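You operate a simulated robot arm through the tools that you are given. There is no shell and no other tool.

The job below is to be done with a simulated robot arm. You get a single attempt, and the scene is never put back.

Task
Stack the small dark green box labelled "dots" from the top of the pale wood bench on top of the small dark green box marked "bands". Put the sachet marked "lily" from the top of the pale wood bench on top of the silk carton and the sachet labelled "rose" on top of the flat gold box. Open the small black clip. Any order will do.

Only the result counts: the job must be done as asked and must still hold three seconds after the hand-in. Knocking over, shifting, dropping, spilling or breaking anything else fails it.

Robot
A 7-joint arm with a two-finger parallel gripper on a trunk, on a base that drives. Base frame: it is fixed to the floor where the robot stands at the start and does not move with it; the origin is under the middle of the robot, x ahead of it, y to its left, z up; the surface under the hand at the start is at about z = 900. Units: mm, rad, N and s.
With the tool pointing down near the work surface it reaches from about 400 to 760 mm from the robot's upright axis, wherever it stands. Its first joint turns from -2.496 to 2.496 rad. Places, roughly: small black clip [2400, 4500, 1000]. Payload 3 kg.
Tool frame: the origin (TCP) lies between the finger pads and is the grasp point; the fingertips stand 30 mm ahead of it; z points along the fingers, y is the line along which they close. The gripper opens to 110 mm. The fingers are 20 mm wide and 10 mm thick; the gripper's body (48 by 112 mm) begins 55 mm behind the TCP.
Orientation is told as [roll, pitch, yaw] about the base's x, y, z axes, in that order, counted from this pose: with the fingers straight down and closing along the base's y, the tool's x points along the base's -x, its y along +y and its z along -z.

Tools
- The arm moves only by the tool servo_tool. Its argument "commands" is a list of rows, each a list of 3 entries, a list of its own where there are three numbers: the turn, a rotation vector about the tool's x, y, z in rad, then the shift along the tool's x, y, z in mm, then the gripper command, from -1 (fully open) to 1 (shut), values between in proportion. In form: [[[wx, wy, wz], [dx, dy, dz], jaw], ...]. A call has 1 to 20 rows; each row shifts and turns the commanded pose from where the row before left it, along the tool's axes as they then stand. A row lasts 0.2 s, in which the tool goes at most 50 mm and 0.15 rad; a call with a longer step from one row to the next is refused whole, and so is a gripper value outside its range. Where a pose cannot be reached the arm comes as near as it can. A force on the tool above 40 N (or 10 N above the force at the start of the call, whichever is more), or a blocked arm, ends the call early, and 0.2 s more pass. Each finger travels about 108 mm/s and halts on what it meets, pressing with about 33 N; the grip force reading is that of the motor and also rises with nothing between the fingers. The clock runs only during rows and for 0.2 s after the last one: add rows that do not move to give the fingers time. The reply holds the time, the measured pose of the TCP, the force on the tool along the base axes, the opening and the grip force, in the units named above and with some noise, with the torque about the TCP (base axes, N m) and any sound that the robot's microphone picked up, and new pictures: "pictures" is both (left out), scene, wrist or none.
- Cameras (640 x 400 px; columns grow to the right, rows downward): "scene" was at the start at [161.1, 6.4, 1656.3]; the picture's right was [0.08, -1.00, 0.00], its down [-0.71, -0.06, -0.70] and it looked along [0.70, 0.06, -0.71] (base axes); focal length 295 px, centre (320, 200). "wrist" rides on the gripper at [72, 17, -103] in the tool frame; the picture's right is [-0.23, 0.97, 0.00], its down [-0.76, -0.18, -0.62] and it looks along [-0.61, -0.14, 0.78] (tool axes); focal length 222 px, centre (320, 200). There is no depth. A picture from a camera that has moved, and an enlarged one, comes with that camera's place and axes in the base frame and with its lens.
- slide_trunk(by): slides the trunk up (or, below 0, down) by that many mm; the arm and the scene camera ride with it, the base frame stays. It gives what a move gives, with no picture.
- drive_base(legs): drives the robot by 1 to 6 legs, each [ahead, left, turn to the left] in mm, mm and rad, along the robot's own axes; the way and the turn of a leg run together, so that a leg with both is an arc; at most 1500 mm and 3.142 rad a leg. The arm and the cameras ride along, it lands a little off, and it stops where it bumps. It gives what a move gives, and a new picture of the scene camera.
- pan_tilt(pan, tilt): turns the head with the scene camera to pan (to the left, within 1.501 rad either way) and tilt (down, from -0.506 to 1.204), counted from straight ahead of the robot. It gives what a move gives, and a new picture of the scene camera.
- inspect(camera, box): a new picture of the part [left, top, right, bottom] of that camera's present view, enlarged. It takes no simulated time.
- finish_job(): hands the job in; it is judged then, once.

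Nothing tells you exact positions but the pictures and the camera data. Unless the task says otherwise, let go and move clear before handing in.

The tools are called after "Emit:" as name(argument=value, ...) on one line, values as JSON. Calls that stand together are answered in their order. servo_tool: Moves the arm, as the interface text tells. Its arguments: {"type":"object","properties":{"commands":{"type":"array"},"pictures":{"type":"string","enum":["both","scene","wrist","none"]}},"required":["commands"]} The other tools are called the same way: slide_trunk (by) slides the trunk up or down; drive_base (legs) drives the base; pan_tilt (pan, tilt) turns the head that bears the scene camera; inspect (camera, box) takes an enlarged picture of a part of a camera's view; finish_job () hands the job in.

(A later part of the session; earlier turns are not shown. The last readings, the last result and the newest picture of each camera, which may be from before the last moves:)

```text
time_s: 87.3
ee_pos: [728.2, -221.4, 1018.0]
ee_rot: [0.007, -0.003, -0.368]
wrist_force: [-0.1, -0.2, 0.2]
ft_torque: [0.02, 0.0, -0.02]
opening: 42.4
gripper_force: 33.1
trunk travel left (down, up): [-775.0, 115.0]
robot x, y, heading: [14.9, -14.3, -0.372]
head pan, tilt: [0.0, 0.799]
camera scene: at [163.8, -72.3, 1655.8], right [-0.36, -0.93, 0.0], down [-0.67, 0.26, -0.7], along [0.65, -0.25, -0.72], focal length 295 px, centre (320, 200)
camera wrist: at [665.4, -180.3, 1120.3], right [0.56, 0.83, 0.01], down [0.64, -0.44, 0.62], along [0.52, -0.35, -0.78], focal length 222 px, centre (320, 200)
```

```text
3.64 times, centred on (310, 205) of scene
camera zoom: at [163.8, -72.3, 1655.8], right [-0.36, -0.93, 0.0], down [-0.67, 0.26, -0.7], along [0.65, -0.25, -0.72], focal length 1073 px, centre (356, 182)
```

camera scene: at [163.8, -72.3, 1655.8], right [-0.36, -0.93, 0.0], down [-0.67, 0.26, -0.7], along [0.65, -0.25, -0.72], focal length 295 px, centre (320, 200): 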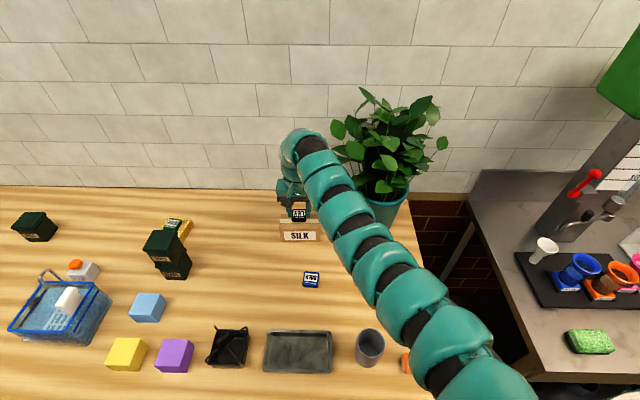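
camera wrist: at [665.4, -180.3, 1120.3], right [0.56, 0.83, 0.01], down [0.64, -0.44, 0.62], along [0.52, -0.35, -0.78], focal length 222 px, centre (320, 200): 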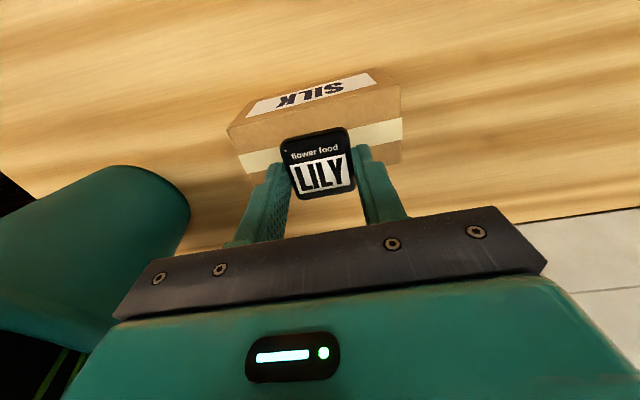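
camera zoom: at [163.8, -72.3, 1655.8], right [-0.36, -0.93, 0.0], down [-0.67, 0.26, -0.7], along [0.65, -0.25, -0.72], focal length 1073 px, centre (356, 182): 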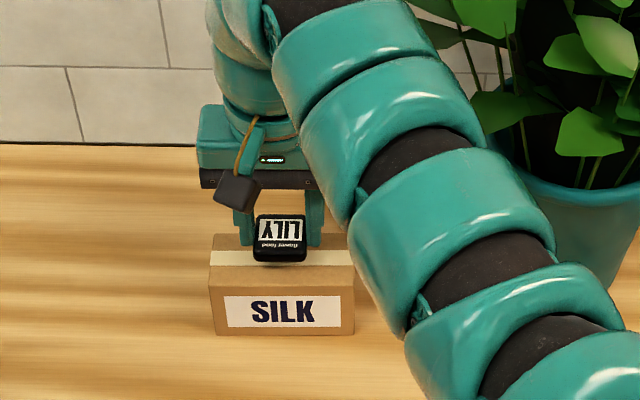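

Emit:
servo_tool(commands=[[[0, 0, 0], [-2, 0, 6], 1], [[0, 0, 0], [0, 0, 6], 1], [[0, 0, 0], [0, 0, 2], 1], [[0, 0, 0], [0, 0, 0], 1]], pictures="none")

Emit:
servo_tool(commands=[[[0, 0, 0], [0, 0, 1.5], 1], [[0, 0, 0], [0, 0, 0], 1]], pictures="none")

Emit:
servo_tool(commands=[[[0, 0, 0], [0, 0, 1.5], 1], [[0, 0, 0], [0, 0, 0], 1]], pictures="wrist")

```text
time_s: 88.3
ee_pos: [731.1, -223.9, 1004.2]
ee_rot: [0.007, -0.001, -0.367]
wrist_force: [-0.3, -0.3, -0.3]
ft_torque: [0.01, 0.01, 0.04]
opening: 42.3
gripper_force: 33.0
trunk travel left (down, up): [-775.0, 115.0]
robot x, y, heading: [16.5, -18.0, -0.361]
head pan, tilt: [0.0, 0.799]
```

```text
time_s: 88.9
ee_pos: [731.7, -223.2, 1004.1]
ee_rot: [0.008, -0.003, -0.369]
wrist_force: [0.0, -0.6, 7.8]
ft_torque: [-0.18, 0.04, -0.01]
opening: 42.3
gripper_force: 32.7
trunk travel left (down, up): [-775.0, 115.0]
robot x, y, heading: [13.5, -12.9, -0.364]
head pan, tilt: [0.0, 0.799]
```

```text
time_s: 89.5
ee_pos: [730.6, -222.3, 1002.8]
ee_rot: [0.007, -0.007, -0.37]
wrist_force: [1.9, -3.1, 22.3]
ft_torque: [-0.25, 0.19, 0.01]
opening: 42.5
gripper_force: 32.6
trunk travel left (down, up): [-775.0, 115.0]
robot x, y, heading: [14.2, -14.3, -0.366]
head pan, tilt: [0.0, 0.799]
camera wrist: at [667.7, -181.7, 1105.1], right [0.56, 0.83, 0.01], down [0.64, -0.44, 0.63], along [0.52, -0.35, -0.78], focal length 222 px, centre (320, 200)
```

wrist: 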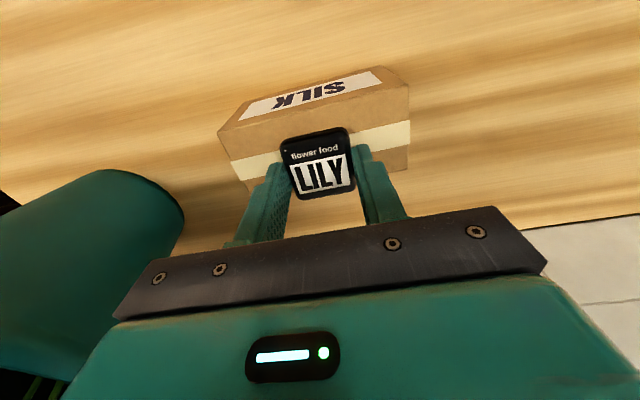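

Lily touches the silk carton at 22 N. I'll relieve it, open, and rise.

Emit:
servo_tool(commands=[[[0, 0, 0], [0, 0, -2.2], 1], [[0, 0, 0], [0, 0, 0], 1], [[0, 0, 0], [0, 0, 0], 0.1], [[0, 0, 0], [0, 0, 0], -0.1], [[0, 0, 0], [0, 0, 0], -0.3], [[0, 0, 0], [0, 0, 0], -0.3], [[0, 0, 0], [0, 0, -10], -0.3], [[0, 0, 0], [0, 0, -20], -0.3], [[0, 0, 0], [0, 0, -20], -0.3], [[0, 0, 0], [0, 0, 0], -0.3]])

Emit:
inspect(camera="wrist", box=[200, 60, 440, 220])

```text
time_s: 91.7
ee_pos: [731.2, -223.0, 1052.8]
ee_rot: [0.008, -0.001, -0.368]
wrist_force: [-0.3, -0.2, 0.2]
ft_torque: [0.02, 0.0, 0.0]
opening: 71.7
gripper_force: 0.0
trunk travel left (down, up): [-775.0, 115.0]
robot x, y, heading: [8.5, -15.8, -0.365]
head pan, tilt: [0.0, 0.799]
camera scene: at [164.0, -72.4, 1655.7], right [-0.36, -0.93, 0.0], down [-0.67, 0.26, -0.7], along [0.65, -0.25, -0.72], focal length 295 px, centre (320, 200)
camera wrist: at [668.6, -181.1, 1155.0], right [0.56, 0.83, 0.01], down [0.64, -0.44, 0.62], along [0.52, -0.35, -0.78], focal length 222 px, centre (320, 200)
```

scene: 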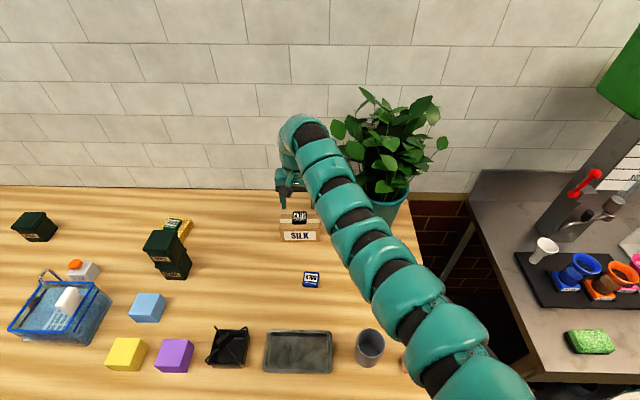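
wrist: 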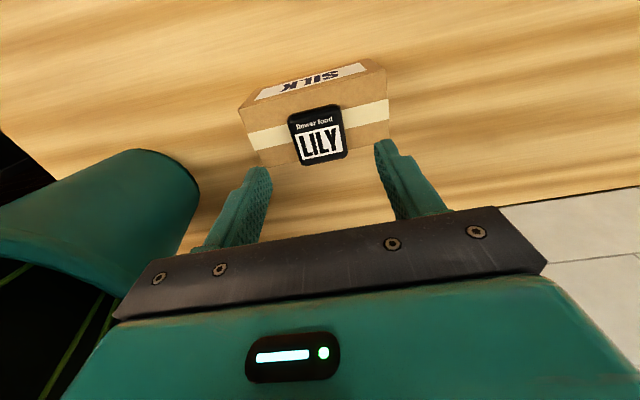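

```text
2.50 times, centred on (320, 140) of wrist
camera zoom: at [668.6, -181.1, 1155.0], right [0.56, 0.83, 0.01], down [0.64, -0.44, 0.62], along [0.52, -0.35, -0.78], focal length 555 px, centre (320, 350)
```

zoom: 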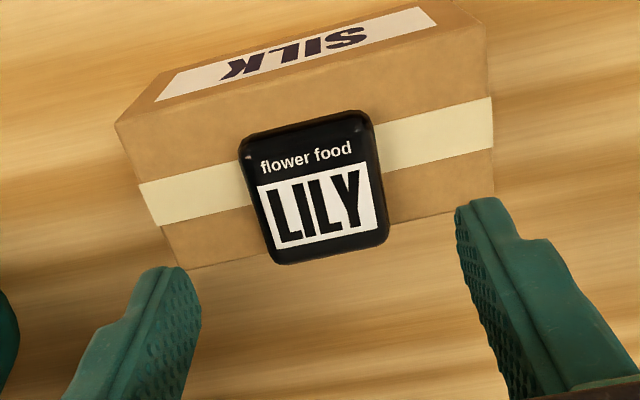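

Emit:
servo_tool(commands=[[[0, 0, 0], [0, 0, -30], -0.3], [[0, 0, 0], [0, 0, -30], -0.3], [[0, 0, 0], [0, 0, -30], -0.3], [[0, 0, 0], [0, 0, 0], -0.3]])

Emit:
inspect(camera="scene", box=[260, 190, 340, 250])

Emit:
inspect(camera="wrist", box=[240, 30, 400, 150])

```text
time_s: 92.7
ee_pos: [729.8, -224.6, 1141.8]
ee_rot: [0.006, -0.002, -0.368]
wrist_force: [0.3, 0.1, -0.3]
ft_torque: [-0.02, -0.02, 0.0]
opening: 71.2
gripper_force: 0.0
trunk travel left (down, up): [-775.0, 115.0]
robot x, y, heading: [12.2, -14.2, -0.362]
head pan, tilt: [0.0, 0.799]
camera scene: at [164.3, -72.1, 1655.7], right [-0.36, -0.93, 0.0], down [-0.67, 0.26, -0.7], along [0.65, -0.25, -0.72], focal length 295 px, centre (320, 200)
camera wrist: at [667.4, -182.6, 1244.3], right [0.56, 0.83, 0.01], down [0.64, -0.44, 0.62], along [0.52, -0.35, -0.78], focal length 222 px, centre (320, 200)
```

scene: 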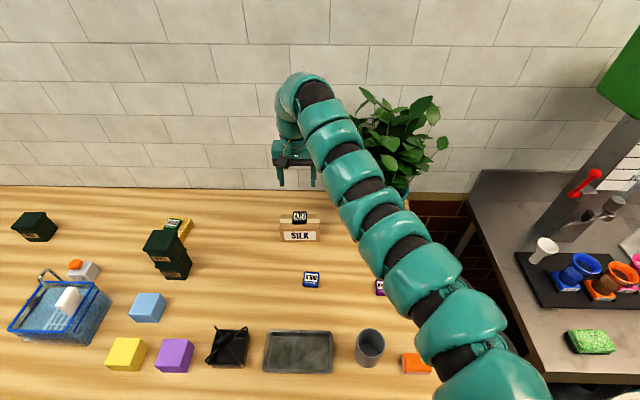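
wrist: 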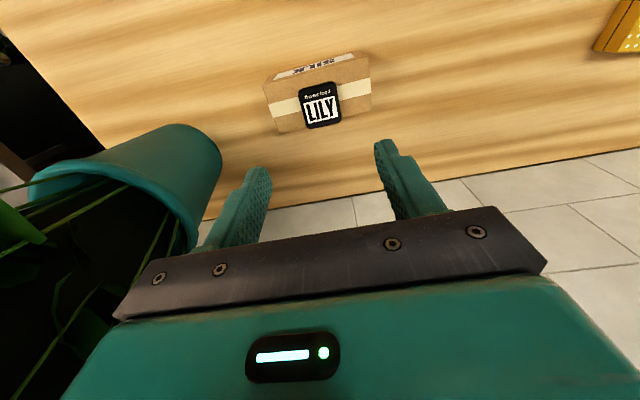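

```text
6.67 times, centred on (300, 220) of scene
camera zoom: at [164.3, -72.1, 1655.7], right [-0.36, -0.93, 0.0], down [-0.67, 0.26, -0.7], along [0.65, -0.25, -0.72], focal length 1966 px, centre (453, 67)
```

zoom: 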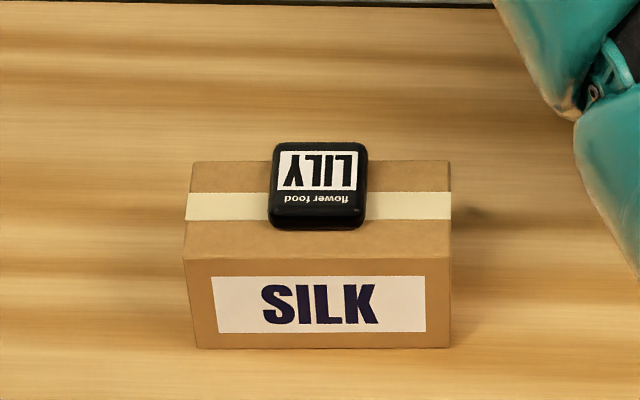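

```text
3.33 times, centred on (320, 90) of wrist
camera zoom: at [667.4, -182.6, 1244.3], right [0.56, 0.83, 0.01], down [0.64, -0.44, 0.62], along [0.52, -0.35, -0.78], focal length 740 px, centre (320, 567)
```

zoom: 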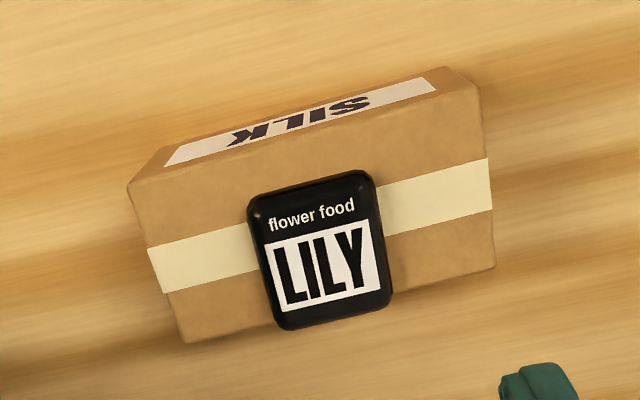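

All three bench placements are done: lily rests on silk, rose on gold, and dots on bands. Before leaving I'll take a last close look at the bench, then back away and turn along the aisle toward the clip.

Emit:
drive_base(legs=[[-380, 0, 0]])

Emit:
pan_tilt(pan=0.4, tilt=0.6)

Emit:
inspect(camera="scene", box=[230, 120, 480, 290])

Emit:
pan_tilt(pan=1.5, tilt=0.4)

```text
time_s: 95.2
ee_pos: [367.3, -86.2, 1142.4]
ee_rot: [0.006, -0.005, -0.37]
wrist_force: [-0.5, -0.3, 0.0]
ft_torque: [-0.02, -0.03, -0.03]
opening: 71.4
gripper_force: 0.1
trunk travel left (down, up): [-775.0, 115.0]
robot x, y, heading: [-350.6, 127.8, -0.365]
head pan, tilt: [0.0, 0.799]
camera scene: at [-199.4, 66.4, 1655.9], right [-0.36, -0.93, 0.0], down [-0.67, 0.26, -0.7], along [0.65, -0.25, -0.72], focal length 295 px, centre (320, 200)
```

scene: 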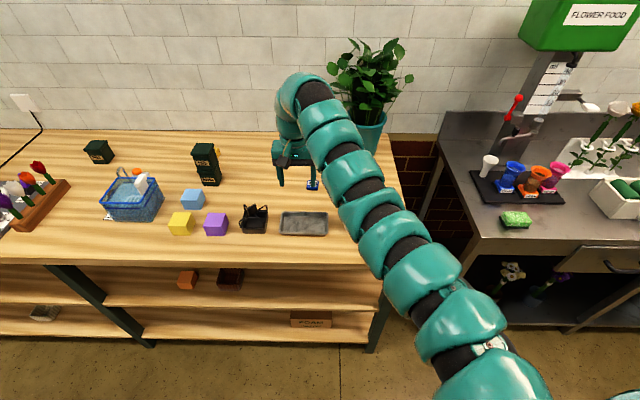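

```text
time_s: 96.0
ee_pos: [367.8, -87.1, 1142.8]
ee_rot: [0.006, -0.001, -0.372]
wrist_force: [-0.4, -0.5, 0.0]
ft_torque: [0.01, 0.01, -0.01]
opening: 71.5
gripper_force: 0.1
trunk travel left (down, up): [-775.0, 115.0]
robot x, y, heading: [-350.0, 123.5, -0.366]
head pan, tilt: [0.4, 0.6]
camera scene: at [-185.6, 97.9, 1672.6], right [0.03, -1.0, 0.0], down [-0.56, -0.02, -0.82], along [0.82, 0.03, -0.57], focal length 295 px, centre (320, 200)
```

scene: 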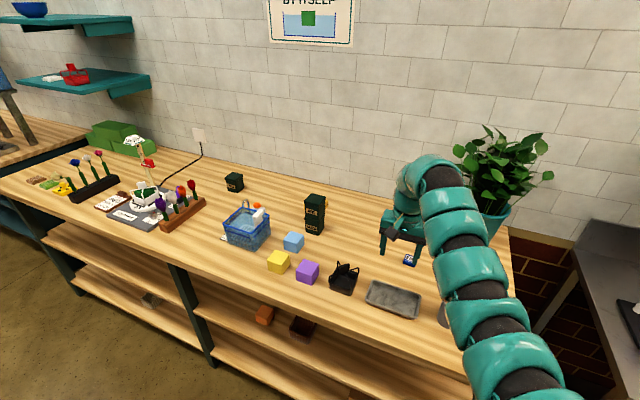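

```text
2.35 times, centred on (355, 205) of scene
camera zoom: at [-185.6, 97.9, 1672.6], right [0.03, -1.0, 0.0], down [-0.56, -0.02, -0.82], along [0.82, 0.03, -0.57], focal length 694 px, centre (238, 188)
```

zoom: 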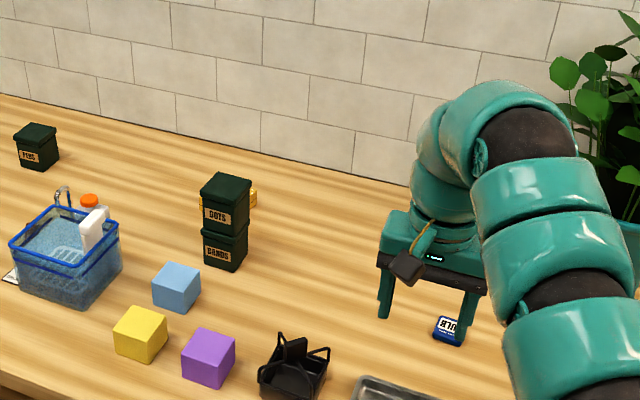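

```text
time_s: 97.4
ee_pos: [366.6, -88.1, 1141.7]
ee_rot: [0.007, -0.003, -0.373]
wrist_force: [-0.1, -0.6, 0.1]
ft_torque: [0.01, -0.03, -0.01]
opening: 71.2
gripper_force: 0.1
trunk travel left (down, up): [-775.0, 115.0]
robot x, y, heading: [-350.5, 126.2, -0.368]
head pan, tilt: [1.499, 0.4]
camera scene: at [-234.3, 178.9, 1690.9], right [0.91, -0.43, 0.0], down [-0.17, -0.35, -0.92], along [0.39, 0.83, -0.39], focal length 295 px, centre (320, 200)
```

scene: 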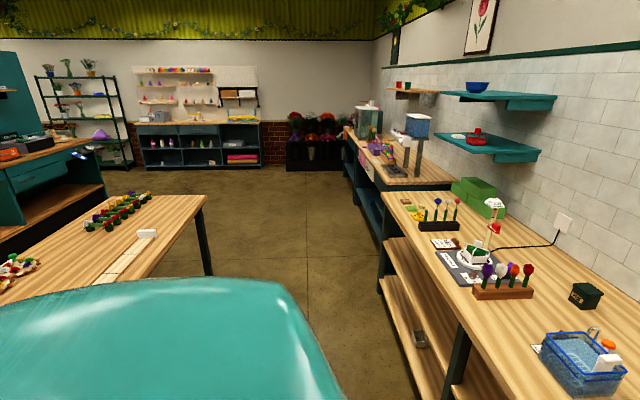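

The bench looks as intended and the aisle is clear. I'll turn to face along it and drive toward the clip.

Emit:
drive_base(legs=[[0, 0, 1.571]])

Emit:
pan_tilt(pan=0.0, tilt=0.35)

```text
time_s: 101.6
ee_pos: [-131.1, 837.1, 1142.2]
ee_rot: [0.006, -0.001, 1.192]
wrist_force: [-0.3, 0.5, 0.5]
ft_torque: [0.02, -0.01, 0.01]
opening: 71.5
gripper_force: 0.0
trunk travel left (down, up): [-775.0, 115.0]
robot x, y, heading: [-348.5, 123.2, 1.194]
head pan, tilt: [1.499, 0.4]
camera scene: at [-402.7, 238.8, 1690.9], right [0.43, 0.9, 0.0], down [0.35, -0.17, -0.92], along [-0.83, 0.4, -0.39], focal length 295 px, centre (320, 200)
```

scene: 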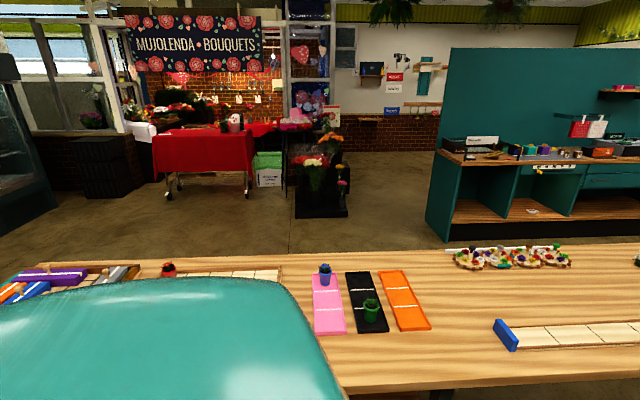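

```text
time_s: 103.2
ee_pos: [-129.8, 837.2, 1142.7]
ee_rot: [0.006, -0.002, 1.191]
wrist_force: [0.8, 0.6, -0.6]
ft_torque: [-0.02, 0.01, 0.0]
opening: 71.6
gripper_force: 0.0
trunk travel left (down, up): [-775.0, 115.0]
robot x, y, heading: [-347.3, 125.4, 1.192]
head pan, tilt: [0.0, 0.351]
camera scene: at [-284.8, 285.1, 1695.4], right [0.93, -0.37, 0.0], down [-0.13, -0.32, -0.94], along [0.34, 0.87, -0.34], focal length 295 px, centre (320, 200)
```

scene: 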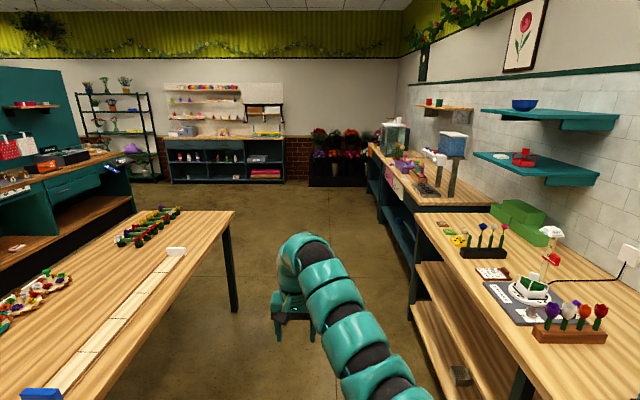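

The aisle ahead is clear. Driving forward 3 m, then I'll look again.

Emit:
drive_base(legs=[[1500, 0, 0.005], [1500, 0, 0]])

Emit:
pan_tilt(pan=-0.4, tilt=0.35)

```text
time_s: 117.8
ee_pos: [977.6, 3656.8, 1142.0]
ee_rot: [0.008, -0.003, 1.193]
wrist_force: [-0.1, 0.2, -0.3]
ft_torque: [-0.01, -0.02, -0.01]
opening: 71.7
gripper_force: 0.0
trunk travel left (down, up): [-775.0, 115.0]
robot x, y, heading: [759.4, 2942.9, 1.195]
head pan, tilt: [0.0, 0.351]
camera scene: at [823.3, 3103.7, 1695.4], right [0.93, -0.37, 0.0], down [-0.13, -0.32, -0.94], along [0.34, 0.87, -0.34], focal length 295 px, centre (320, 200)
```

scene: 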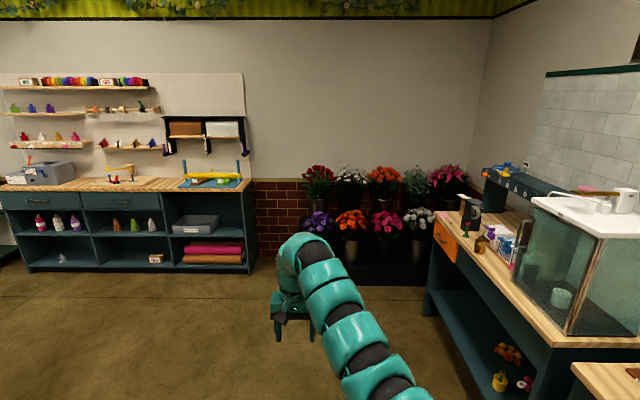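

```text
time_s: 118.6
ee_pos: [977.3, 3658.0, 1142.1]
ee_rot: [0.007, 0.0, 1.192]
wrist_force: [0.4, -0.1, -0.7]
ft_torque: [0.01, -0.03, -0.05]
opening: 71.4
gripper_force: 0.0
trunk travel left (down, up): [-775.0, 115.0]
robot x, y, heading: [757.0, 2939.8, 1.197]
head pan, tilt: [-0.4, 0.351]
camera scene: at [854.2, 3083.4, 1695.4], right [0.72, -0.7, 0.0], down [-0.24, -0.25, -0.94], along [0.66, 0.67, -0.34], focal length 295 px, centre (320, 200)
```

scene: 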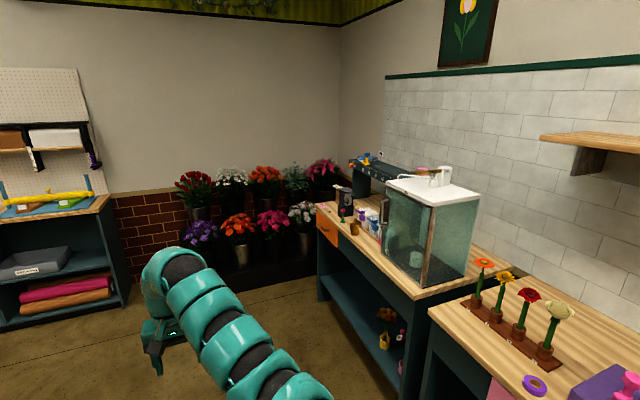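

Emit:
inspect(camera="scene", box=[310, 140, 430, 250])

Emit:
inspect(camera="scene", box=[320, 170, 390, 240])

```text
3.64 times, centred on (370, 195) of scene
camera zoom: at [854.2, 3083.4, 1695.4], right [0.72, -0.7, 0.0], down [-0.24, -0.25, -0.94], along [0.66, 0.67, -0.34], focal length 1073 px, centre (138, 218)
```

zoom: 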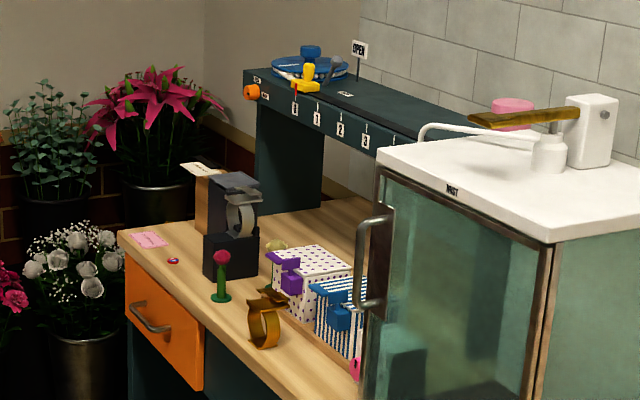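

```text
5.71 times, centred on (355, 205) of scene
camera zoom: at [854.2, 3083.4, 1695.4], right [0.72, -0.7, 0.0], down [-0.24, -0.25, -0.94], along [0.66, 0.67, -0.34], focal length 1685 px, centre (120, 171)
```

zoom: 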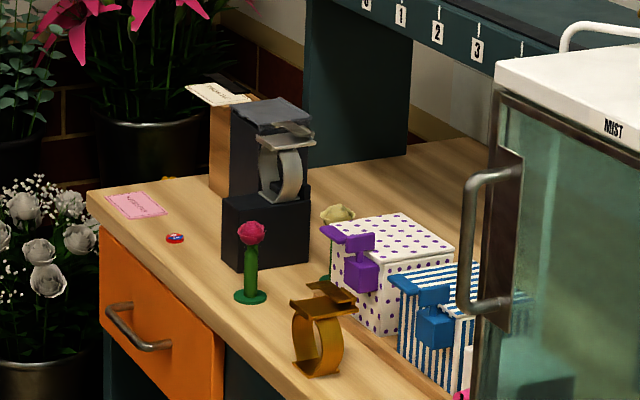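

I see the likely place: a small wooden post with a card at about (2405, 4480), and a dark clip near its top. I'll drive closer, turn to face that bench, and look.

Emit:
drive_base(legs=[[1450, 0, 0], [0, 0, -1.565]])

Emit:
pan_tilt(pan=0.3, tilt=0.5)

```text
time_s: 129.6
ee_pos: [2010.3, 4057.2, 1142.5]
ee_rot: [0.007, -0.002, -0.388]
wrist_force: [0.0, -0.1, -0.4]
ft_torque: [0.02, -0.01, 0.02]
opening: 71.4
gripper_force: 0.0
trunk travel left (down, up): [-775.0, 115.0]
robot x, y, heading: [1299.8, 4283.4, -0.386]
head pan, tilt: [-0.4, 0.351]
camera scene: at [1438.5, 4185.6, 1695.4], right [-0.71, -0.71, 0.0], down [-0.24, 0.24, -0.94], along [0.66, -0.66, -0.34], focal length 295 px, centre (320, 200)
```

scene: 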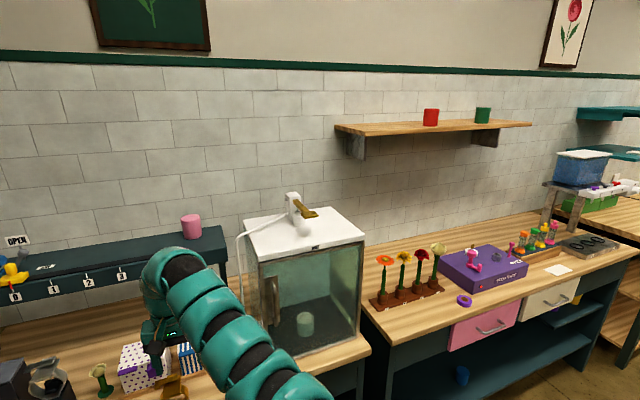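

```text
time_s: 130.7
ee_pos: [2009.4, 4058.1, 1143.8]
ee_rot: [0.008, -0.001, -0.389]
wrist_force: [0.3, 0.6, -0.4]
ft_torque: [-0.01, 0.0, -0.04]
opening: 71.3
gripper_force: 0.1
trunk travel left (down, up): [-775.0, 115.0]
robot x, y, heading: [1297.6, 4282.7, -0.382]
head pan, tilt: [0.3, 0.499]
camera scene: at [1463.4, 4243.8, 1681.7], right [-0.09, -1.0, 0.0], down [-0.48, 0.04, -0.88], along [0.87, -0.08, -0.48], focal length 295 px, centre (320, 200)
```

scene: 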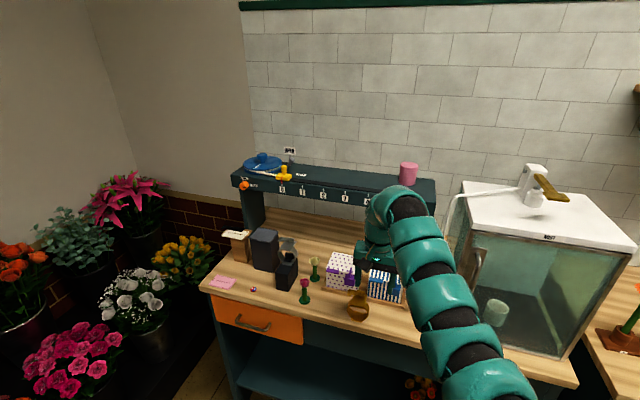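

Emit:
inspect(camera="scene", box=[200, 215, 320, 310])

Emit:
inspect(camera="scene", box=[210, 220, 270, 270])

Emit:
inspect(camera="scene", box=[230, 140, 420, 220])

```text
4.21 times, centred on (260, 262) of scene
camera zoom: at [1463.4, 4243.8, 1681.7], right [-0.09, -1.0, 0.0], down [-0.48, 0.04, -0.88], along [0.87, -0.08, -0.48], focal length 1242 px, centre (573, -63)
```

zoom: 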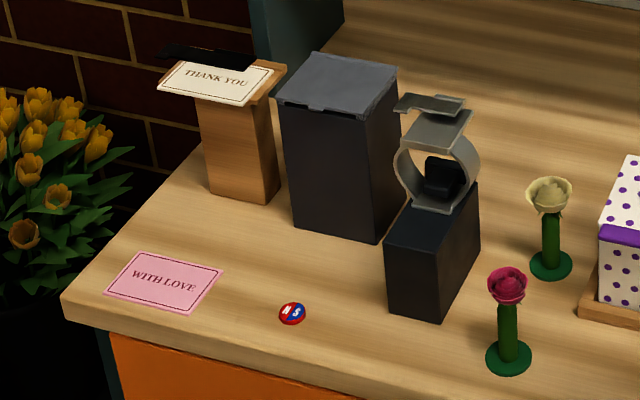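

```text
8.00 times, centred on (240, 245) of scene
camera zoom: at [1463.4, 4243.8, 1681.7], right [-0.09, -1.0, 0.0], down [-0.48, 0.04, -0.88], along [0.87, -0.08, -0.48], focal length 2360 px, centre (960, -160)
```

zoom: 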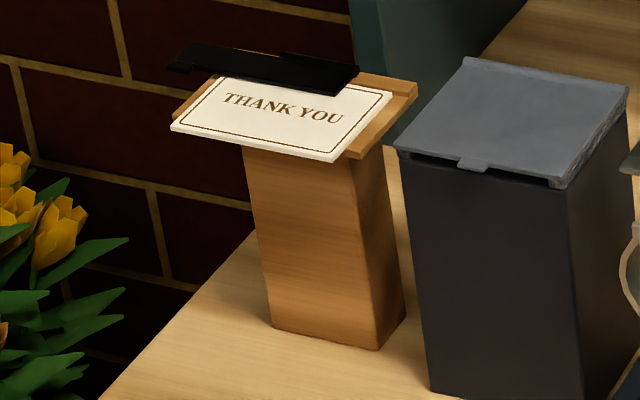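

```text
3.37 times, centred on (325, 180) of scene
camera zoom: at [1463.4, 4243.8, 1681.7], right [-0.09, -1.0, 0.0], down [-0.48, 0.04, -0.88], along [0.87, -0.08, -0.48], focal length 994 px, centre (303, 267)
```

zoom: 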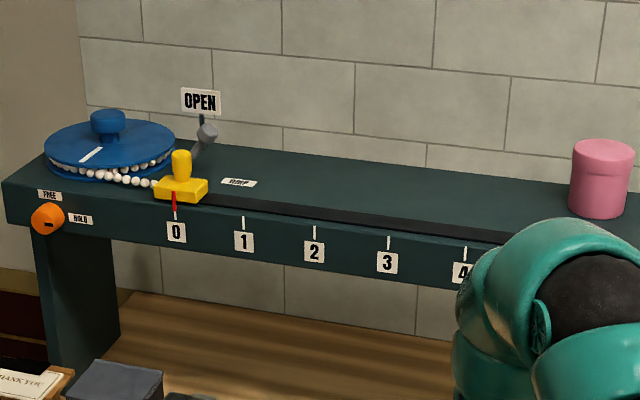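

The small black clip sits on top of the wooden post, holding the "THANK YOU" card. I'll move over to it for a close look.

Emit:
drive_base(legs=[[0, 450, 0.015]])

Emit:
pan_tilt(pan=0.1, tilt=0.6)

Emit:
inspect(camera="wrist", box=[0, 0, 640, 400])

```text
time_s: 133.4
ee_pos: [2177.8, 4481.1, 1142.4]
ee_rot: [0.007, -0.001, -0.373]
wrist_force: [-0.4, 0.3, -0.2]
ft_torque: [-0.03, -0.01, -0.01]
opening: 71.7
gripper_force: 0.0
trunk travel left (down, up): [-775.0, 115.0]
robot x, y, heading: [1460.4, 4694.9, -0.367]
head pan, tilt: [0.3, 0.499]
camera scene: at [1628.1, 4660.2, 1681.7], right [-0.07, -1.0, 0.0], down [-0.48, 0.03, -0.88], along [0.88, -0.06, -0.48], focal length 295 px, centre (320, 200)
```

scene: 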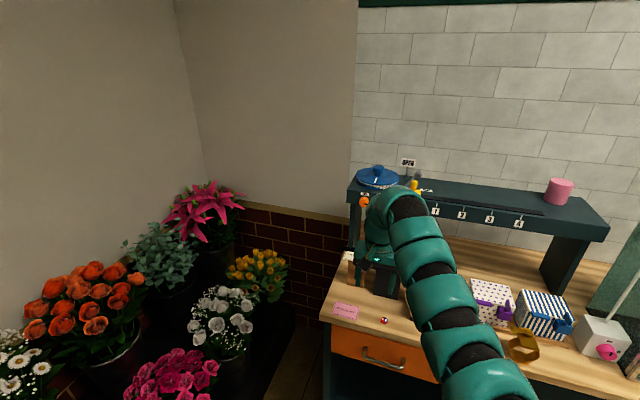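

```text
time_s: 134.1
ee_pos: [2177.7, 4481.4, 1143.1]
ee_rot: [0.008, -0.002, -0.374]
wrist_force: [-0.9, 0.1, 0.1]
ft_torque: [0.01, -0.02, -0.02]
opening: 71.4
gripper_force: 0.1
trunk travel left (down, up): [-775.0, 115.0]
robot x, y, heading: [1462.9, 4699.1, -0.371]
head pan, tilt: [0.099, 0.6]
camera scene: at [1622.2, 4642.0, 1672.7], right [-0.27, -0.96, 0.0], down [-0.54, 0.15, -0.83], along [0.8, -0.22, -0.56], focal length 295 px, centre (320, 200)
```

scene: 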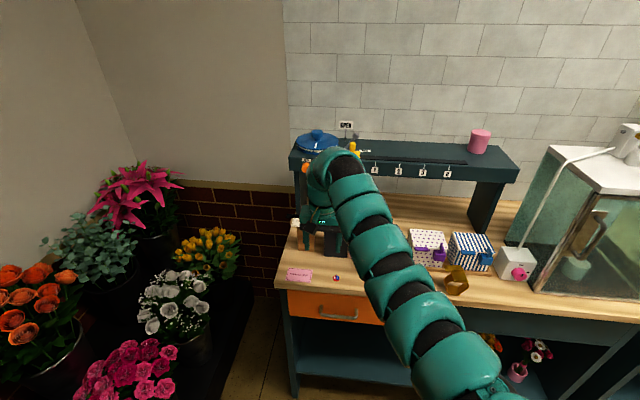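

```text
1.00 times, centred on (320, 200) of wrist (not enlarged: the box is as wide or as high as the picture)
camera zoom: at [2114.9, 4523.3, 1244.5], right [0.57, 0.82, 0.01], down [0.64, -0.45, 0.62], along [0.52, -0.35, -0.78], focal length 222 px, centre (320, 200)
```

zoom: 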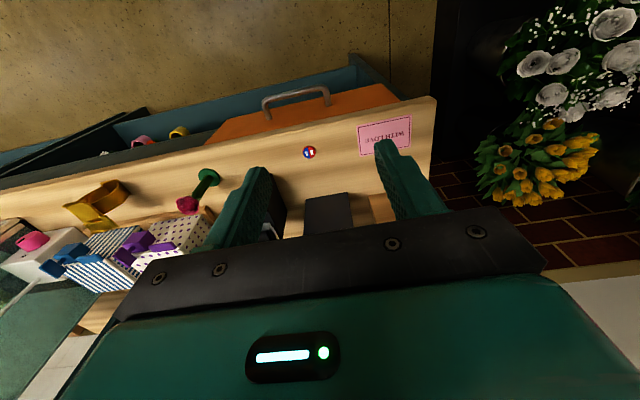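

Emit:
slide_trunk(by=100)

Emit:
drive_base(legs=[[130, 60, 0]])

Emit:
inspect(camera="wrist", box=[0, 0, 640, 400])

```text
time_s: 135.4
ee_pos: [2177.7, 4481.0, 1241.7]
ee_rot: [0.007, -0.002, -0.374]
wrist_force: [-0.6, 0.0, -0.2]
ft_torque: [0.01, -0.02, 0.01]
opening: 71.7
gripper_force: 0.0
trunk travel left (down, up): [-875.0, 15.0]
robot x, y, heading: [1463.4, 4693.4, -0.367]
head pan, tilt: [0.099, 0.6]
```

```text
time_s: 136.8
ee_pos: [2321.6, 4491.3, 1240.6]
ee_rot: [0.007, 0.0, -0.376]
wrist_force: [0.1, -0.3, 0.1]
ft_torque: [-0.01, 0.03, -0.02]
opening: 71.5
gripper_force: 0.0
trunk travel left (down, up): [-875.0, 15.0]
robot x, y, heading: [1605.1, 4702.0, -0.373]
head pan, tilt: [0.099, 0.6]
camera scene: at [1766.9, 4652.3, 1772.5], right [-0.27, -0.96, 0.0], down [-0.55, 0.15, -0.82], along [0.79, -0.22, -0.57], focal length 295 px, centre (320, 200)
```

scene: 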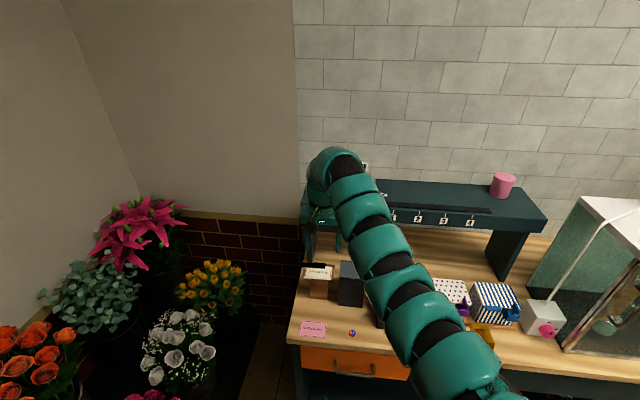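

```text
1.00 times, centred on (320, 200) of wrist (not enlarged: the box is as wide or as high as the picture)
camera zoom: at [2259.0, 4533.1, 1343.8], right [0.57, 0.82, 0.01], down [0.64, -0.45, 0.62], along [0.52, -0.35, -0.78], focal length 222 px, centre (320, 200)
```

zoom: 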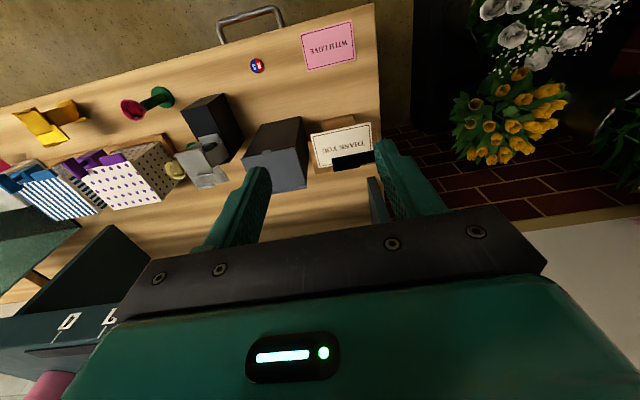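

Emit:
inspect(camera="wrist", box=[290, 100, 410, 200])

Emit:
inspect(camera="scene", box=[285, 245, 365, 310])

```text
4.00 times, centred on (350, 150) of wrist
camera zoom: at [2259.0, 4533.1, 1343.8], right [0.57, 0.82, 0.01], down [0.64, -0.45, 0.62], along [0.52, -0.35, -0.78], focal length 888 px, centre (200, 400)
```

zoom: 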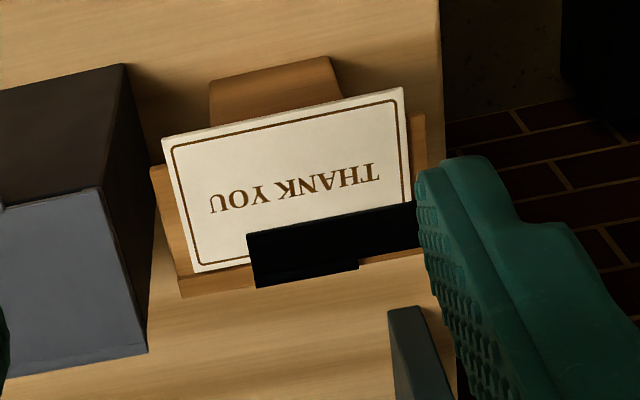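

```text
6.15 times, centred on (325, 278) of scene
camera zoom: at [1766.9, 4652.3, 1772.5], right [-0.27, -0.96, 0.0], down [-0.55, 0.15, -0.82], along [0.79, -0.22, -0.57], focal length 1815 px, centre (289, -277)
```

zoom: 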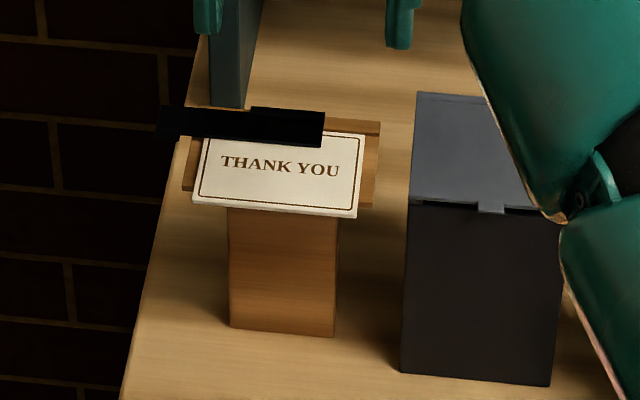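

Emit:
drive_base(legs=[[80, 70, 0]])

Emit:
servo_tool(commands=[[[0, 0, 0], [0, 0, 30], -0.3], [[0, 0, 0], [0, 0, 30], -0.3], [[0, 0, 0], [0, 0, 30], -0.3], [[0, 0, 0], [0, 0, 0], -0.3]])

Emit:
inspect(camera="wrist", box=[230, 70, 390, 200])

```text
time_s: 137.9
ee_pos: [2421.2, 4528.5, 1242.3]
ee_rot: [0.009, -0.002, -0.375]
wrist_force: [0.0, -1.1, -0.4]
ft_torque: [0.01, 0.04, 0.02]
opening: 71.5
gripper_force: 0.0
trunk travel left (down, up): [-875.0, 15.0]
robot x, y, heading: [1701.5, 4742.0, -0.367]
head pan, tilt: [0.099, 0.6]
camera scene: at [1866.0, 4688.8, 1772.6], right [-0.27, -0.96, 0.0], down [-0.54, 0.15, -0.82], along [0.79, -0.22, -0.57], focal length 295 px, centre (320, 200)
```

scene: 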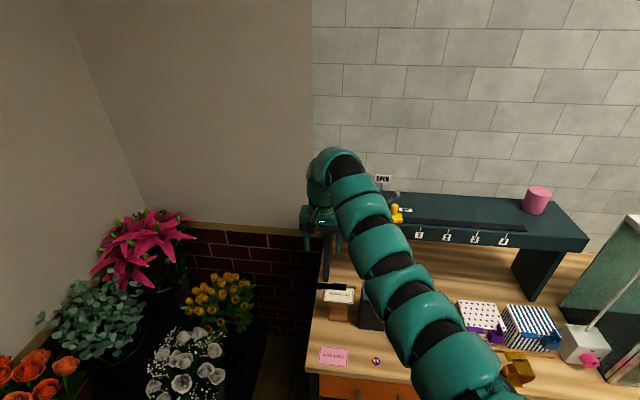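

```text
time_s: 138.9
ee_pos: [2420.1, 4527.9, 1152.5]
ee_rot: [0.007, -0.001, -0.376]
wrist_force: [-0.7, -0.6, -0.2]
ft_torque: [-0.01, 0.02, -0.01]
opening: 71.7
gripper_force: 0.1
trunk travel left (down, up): [-875.0, 15.0]
robot x, y, heading: [1704.6, 4742.6, -0.368]
head pan, tilt: [0.099, 0.6]
camera scene: at [1865.1, 4688.5, 1772.7], right [-0.27, -0.96, 0.0], down [-0.54, 0.15, -0.83], along [0.8, -0.22, -0.56], focal length 295 px, centre (320, 200)
camera wrist: at [2357.8, 4570.3, 1254.4], right [0.57, 0.82, 0.01], down [0.64, -0.45, 0.62], along [0.52, -0.35, -0.78], focal length 222 px, centre (320, 200)
```

scene: 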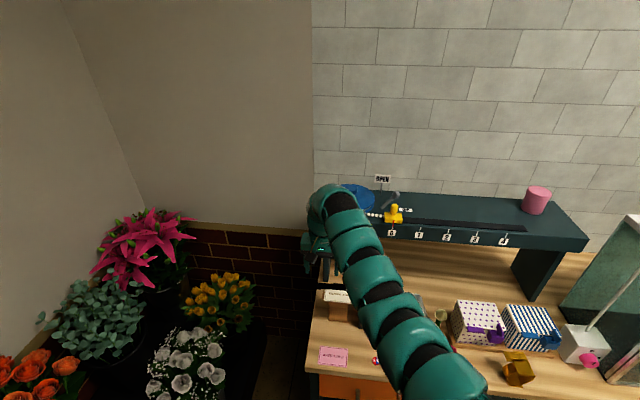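
wrist: 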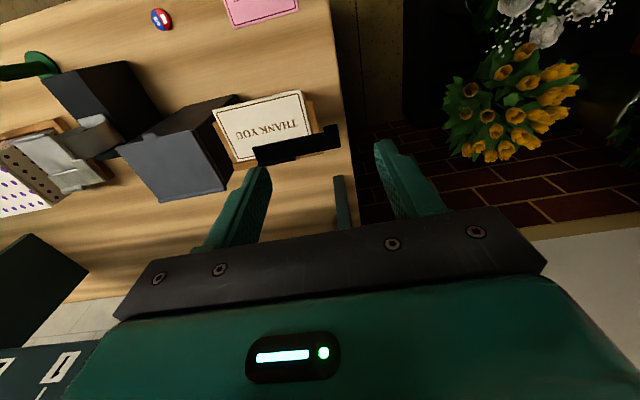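

```text
3.08 times, centred on (310, 135) of wrist
camera zoom: at [2357.8, 4570.3, 1254.4], right [0.57, 0.82, 0.01], down [0.64, -0.45, 0.62], along [0.52, -0.35, -0.78], focal length 684 px, centre (351, 400)
```

zoom: 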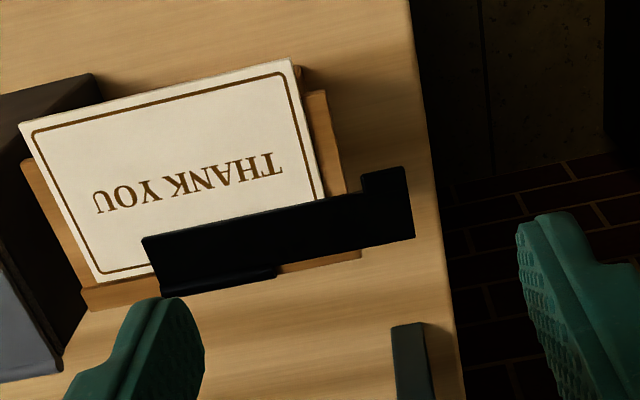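

Emit:
inspect(camera="scene", box=[305, 270, 375, 330])

Emit:
pan_tilt(pan=0.0, tilt=0.7)

```text
6.67 times, centred on (340, 300) of scene
camera zoom: at [1865.1, 4688.5, 1772.7], right [-0.27, -0.96, 0.0], down [-0.54, 0.15, -0.83], along [0.8, -0.22, -0.56], focal length 1966 px, centre (187, -467)
```

zoom: 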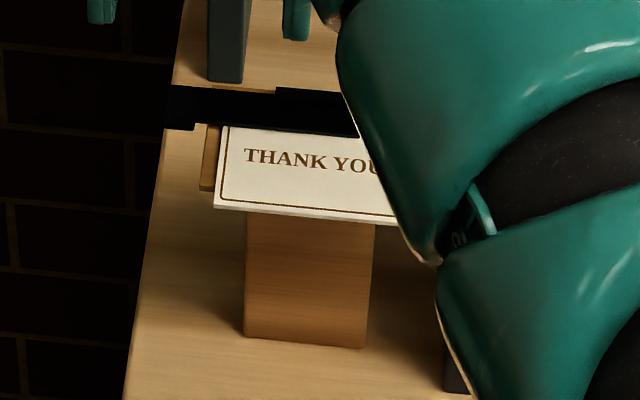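

```text
time_s: 139.6
ee_pos: [2419.8, 4528.0, 1151.3]
ee_rot: [0.004, -0.001, -0.376]
wrist_force: [-0.4, -0.5, -0.3]
ft_torque: [0.02, 0.05, 0.01]
opening: 71.6
gripper_force: 0.0
trunk travel left (down, up): [-875.0, 15.0]
robot x, y, heading: [1703.4, 4741.1, -0.37]
head pan, tilt: [0.0, 0.7]
camera scene: at [1859.2, 4681.2, 1764.0], right [-0.36, -0.93, 0.0], down [-0.6, 0.23, -0.77], along [0.71, -0.28, -0.64], focal length 295 px, centre (320, 200)
```

scene: 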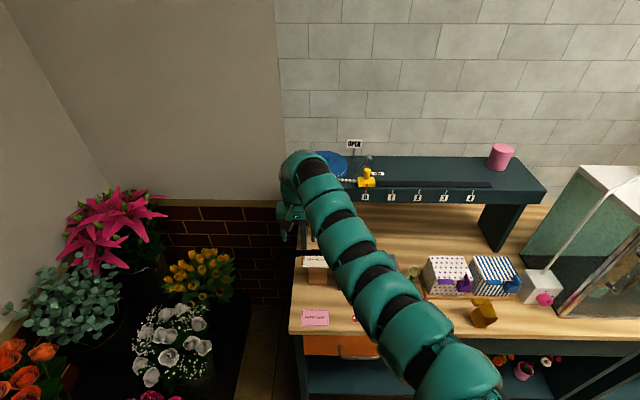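

I want a lower, closer view of the clip. I'll bring the hand in front of it and tilt the tool so the wrist camera looks at it more from the side.

Emit:
servo_tool(commands=[[[0, 0, 0], [18, -20, 0], -1], [[0, 0, 0], [18, -20, 0], -1], [[0, 0, 0], [0, 0, 25], -1], [[0, 0, 0], [0, 0, 25], -1], [[0, 0, 0], [0, 0, 20], -1], [[0, -0.15, 0], [0, 0, 0], -1], [[0, -0.15, 0], [0, 0, 0], -1], [[0, -0.15, 0], [0, 0, 0], -1], [[0, 0, 0], [0, 0, 0], -1]])

Emit:
inspect(camera="wrist", box=[220, 80, 420, 220])

```text
time_s: 141.6
ee_pos: [2372.5, 4502.6, 1081.7]
ee_rot: [0.008, -0.452, -0.378]
wrist_force: [0.5, -0.1, -0.2]
ft_torque: [-0.02, -0.01, 0.02]
opening: 110.2
gripper_force: 0.1
trunk travel left (down, up): [-875.0, 15.0]
robot x, y, heading: [1702.6, 4741.2, -0.371]
head pan, tilt: [0.0, 0.7]
camera scene: at [1859.9, 4680.8, 1763.9], right [-0.36, -0.93, 0.0], down [-0.6, 0.23, -0.76], along [0.71, -0.28, -0.64], focal length 295 px, centre (320, 200)
camera wrist: at [2275.0, 4559.8, 1141.6], right [0.55, 0.83, 0.11], down [0.32, -0.32, 0.89], along [0.78, -0.45, -0.44], focal length 222 px, centre (320, 200)
```

scene: 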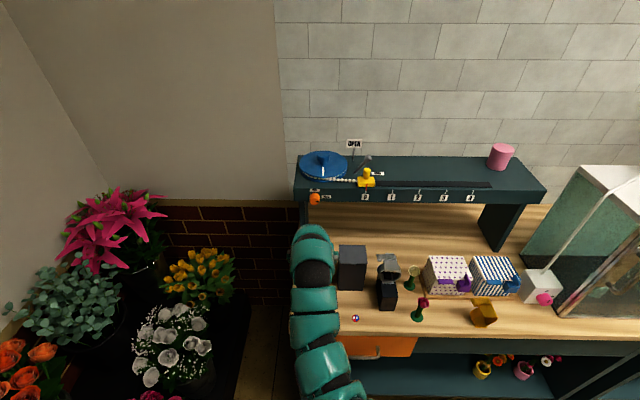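
wrist: 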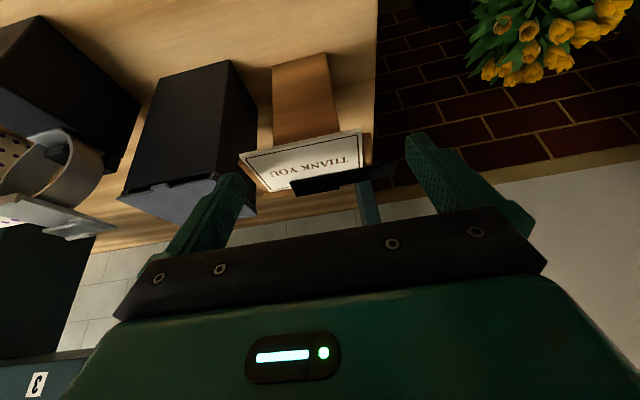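

```text
2.86 times, centred on (320, 150) of wrist
camera zoom: at [2275.0, 4559.8, 1141.6], right [0.55, 0.83, 0.11], down [0.32, -0.32, 0.89], along [0.78, -0.45, -0.44], focal length 635 px, centre (320, 343)
```

zoom: 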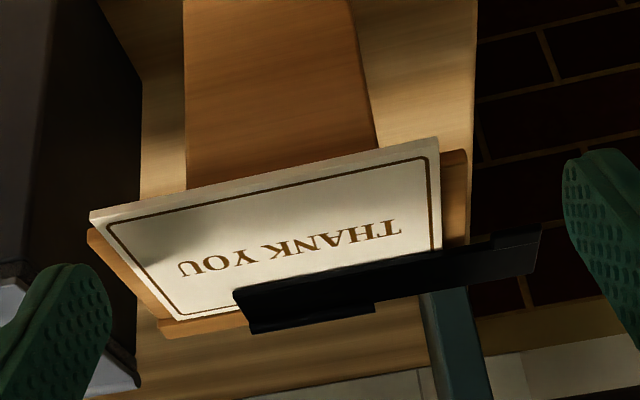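

Emit:
inspect(camera="wrist", box=[280, 140, 420, 205])

Emit:
inspect(camera="wrist", box=[350, 145, 410, 195])

```text
4.57 times, centred on (350, 172) of wrist
camera zoom: at [2275.0, 4559.8, 1141.6], right [0.55, 0.83, 0.11], down [0.32, -0.32, 0.89], along [0.78, -0.45, -0.44], focal length 1015 px, centre (183, 326)
```

zoom: 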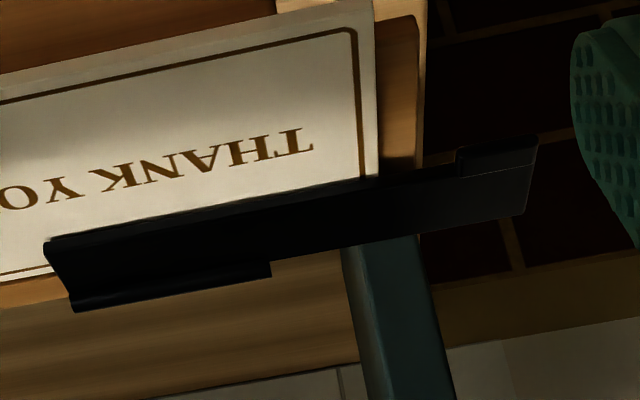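

```text
8.00 times, centred on (380, 170) of wrist
camera zoom: at [2275.0, 4559.8, 1141.6], right [0.55, 0.83, 0.11], down [0.32, -0.32, 0.89], along [0.78, -0.45, -0.44], focal length 1777 px, centre (-160, 440)
```

zoom: 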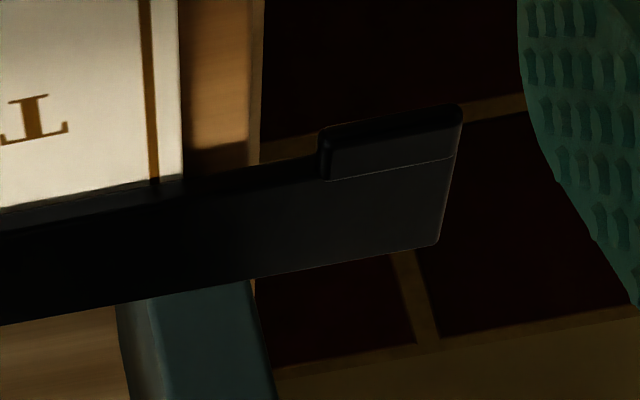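

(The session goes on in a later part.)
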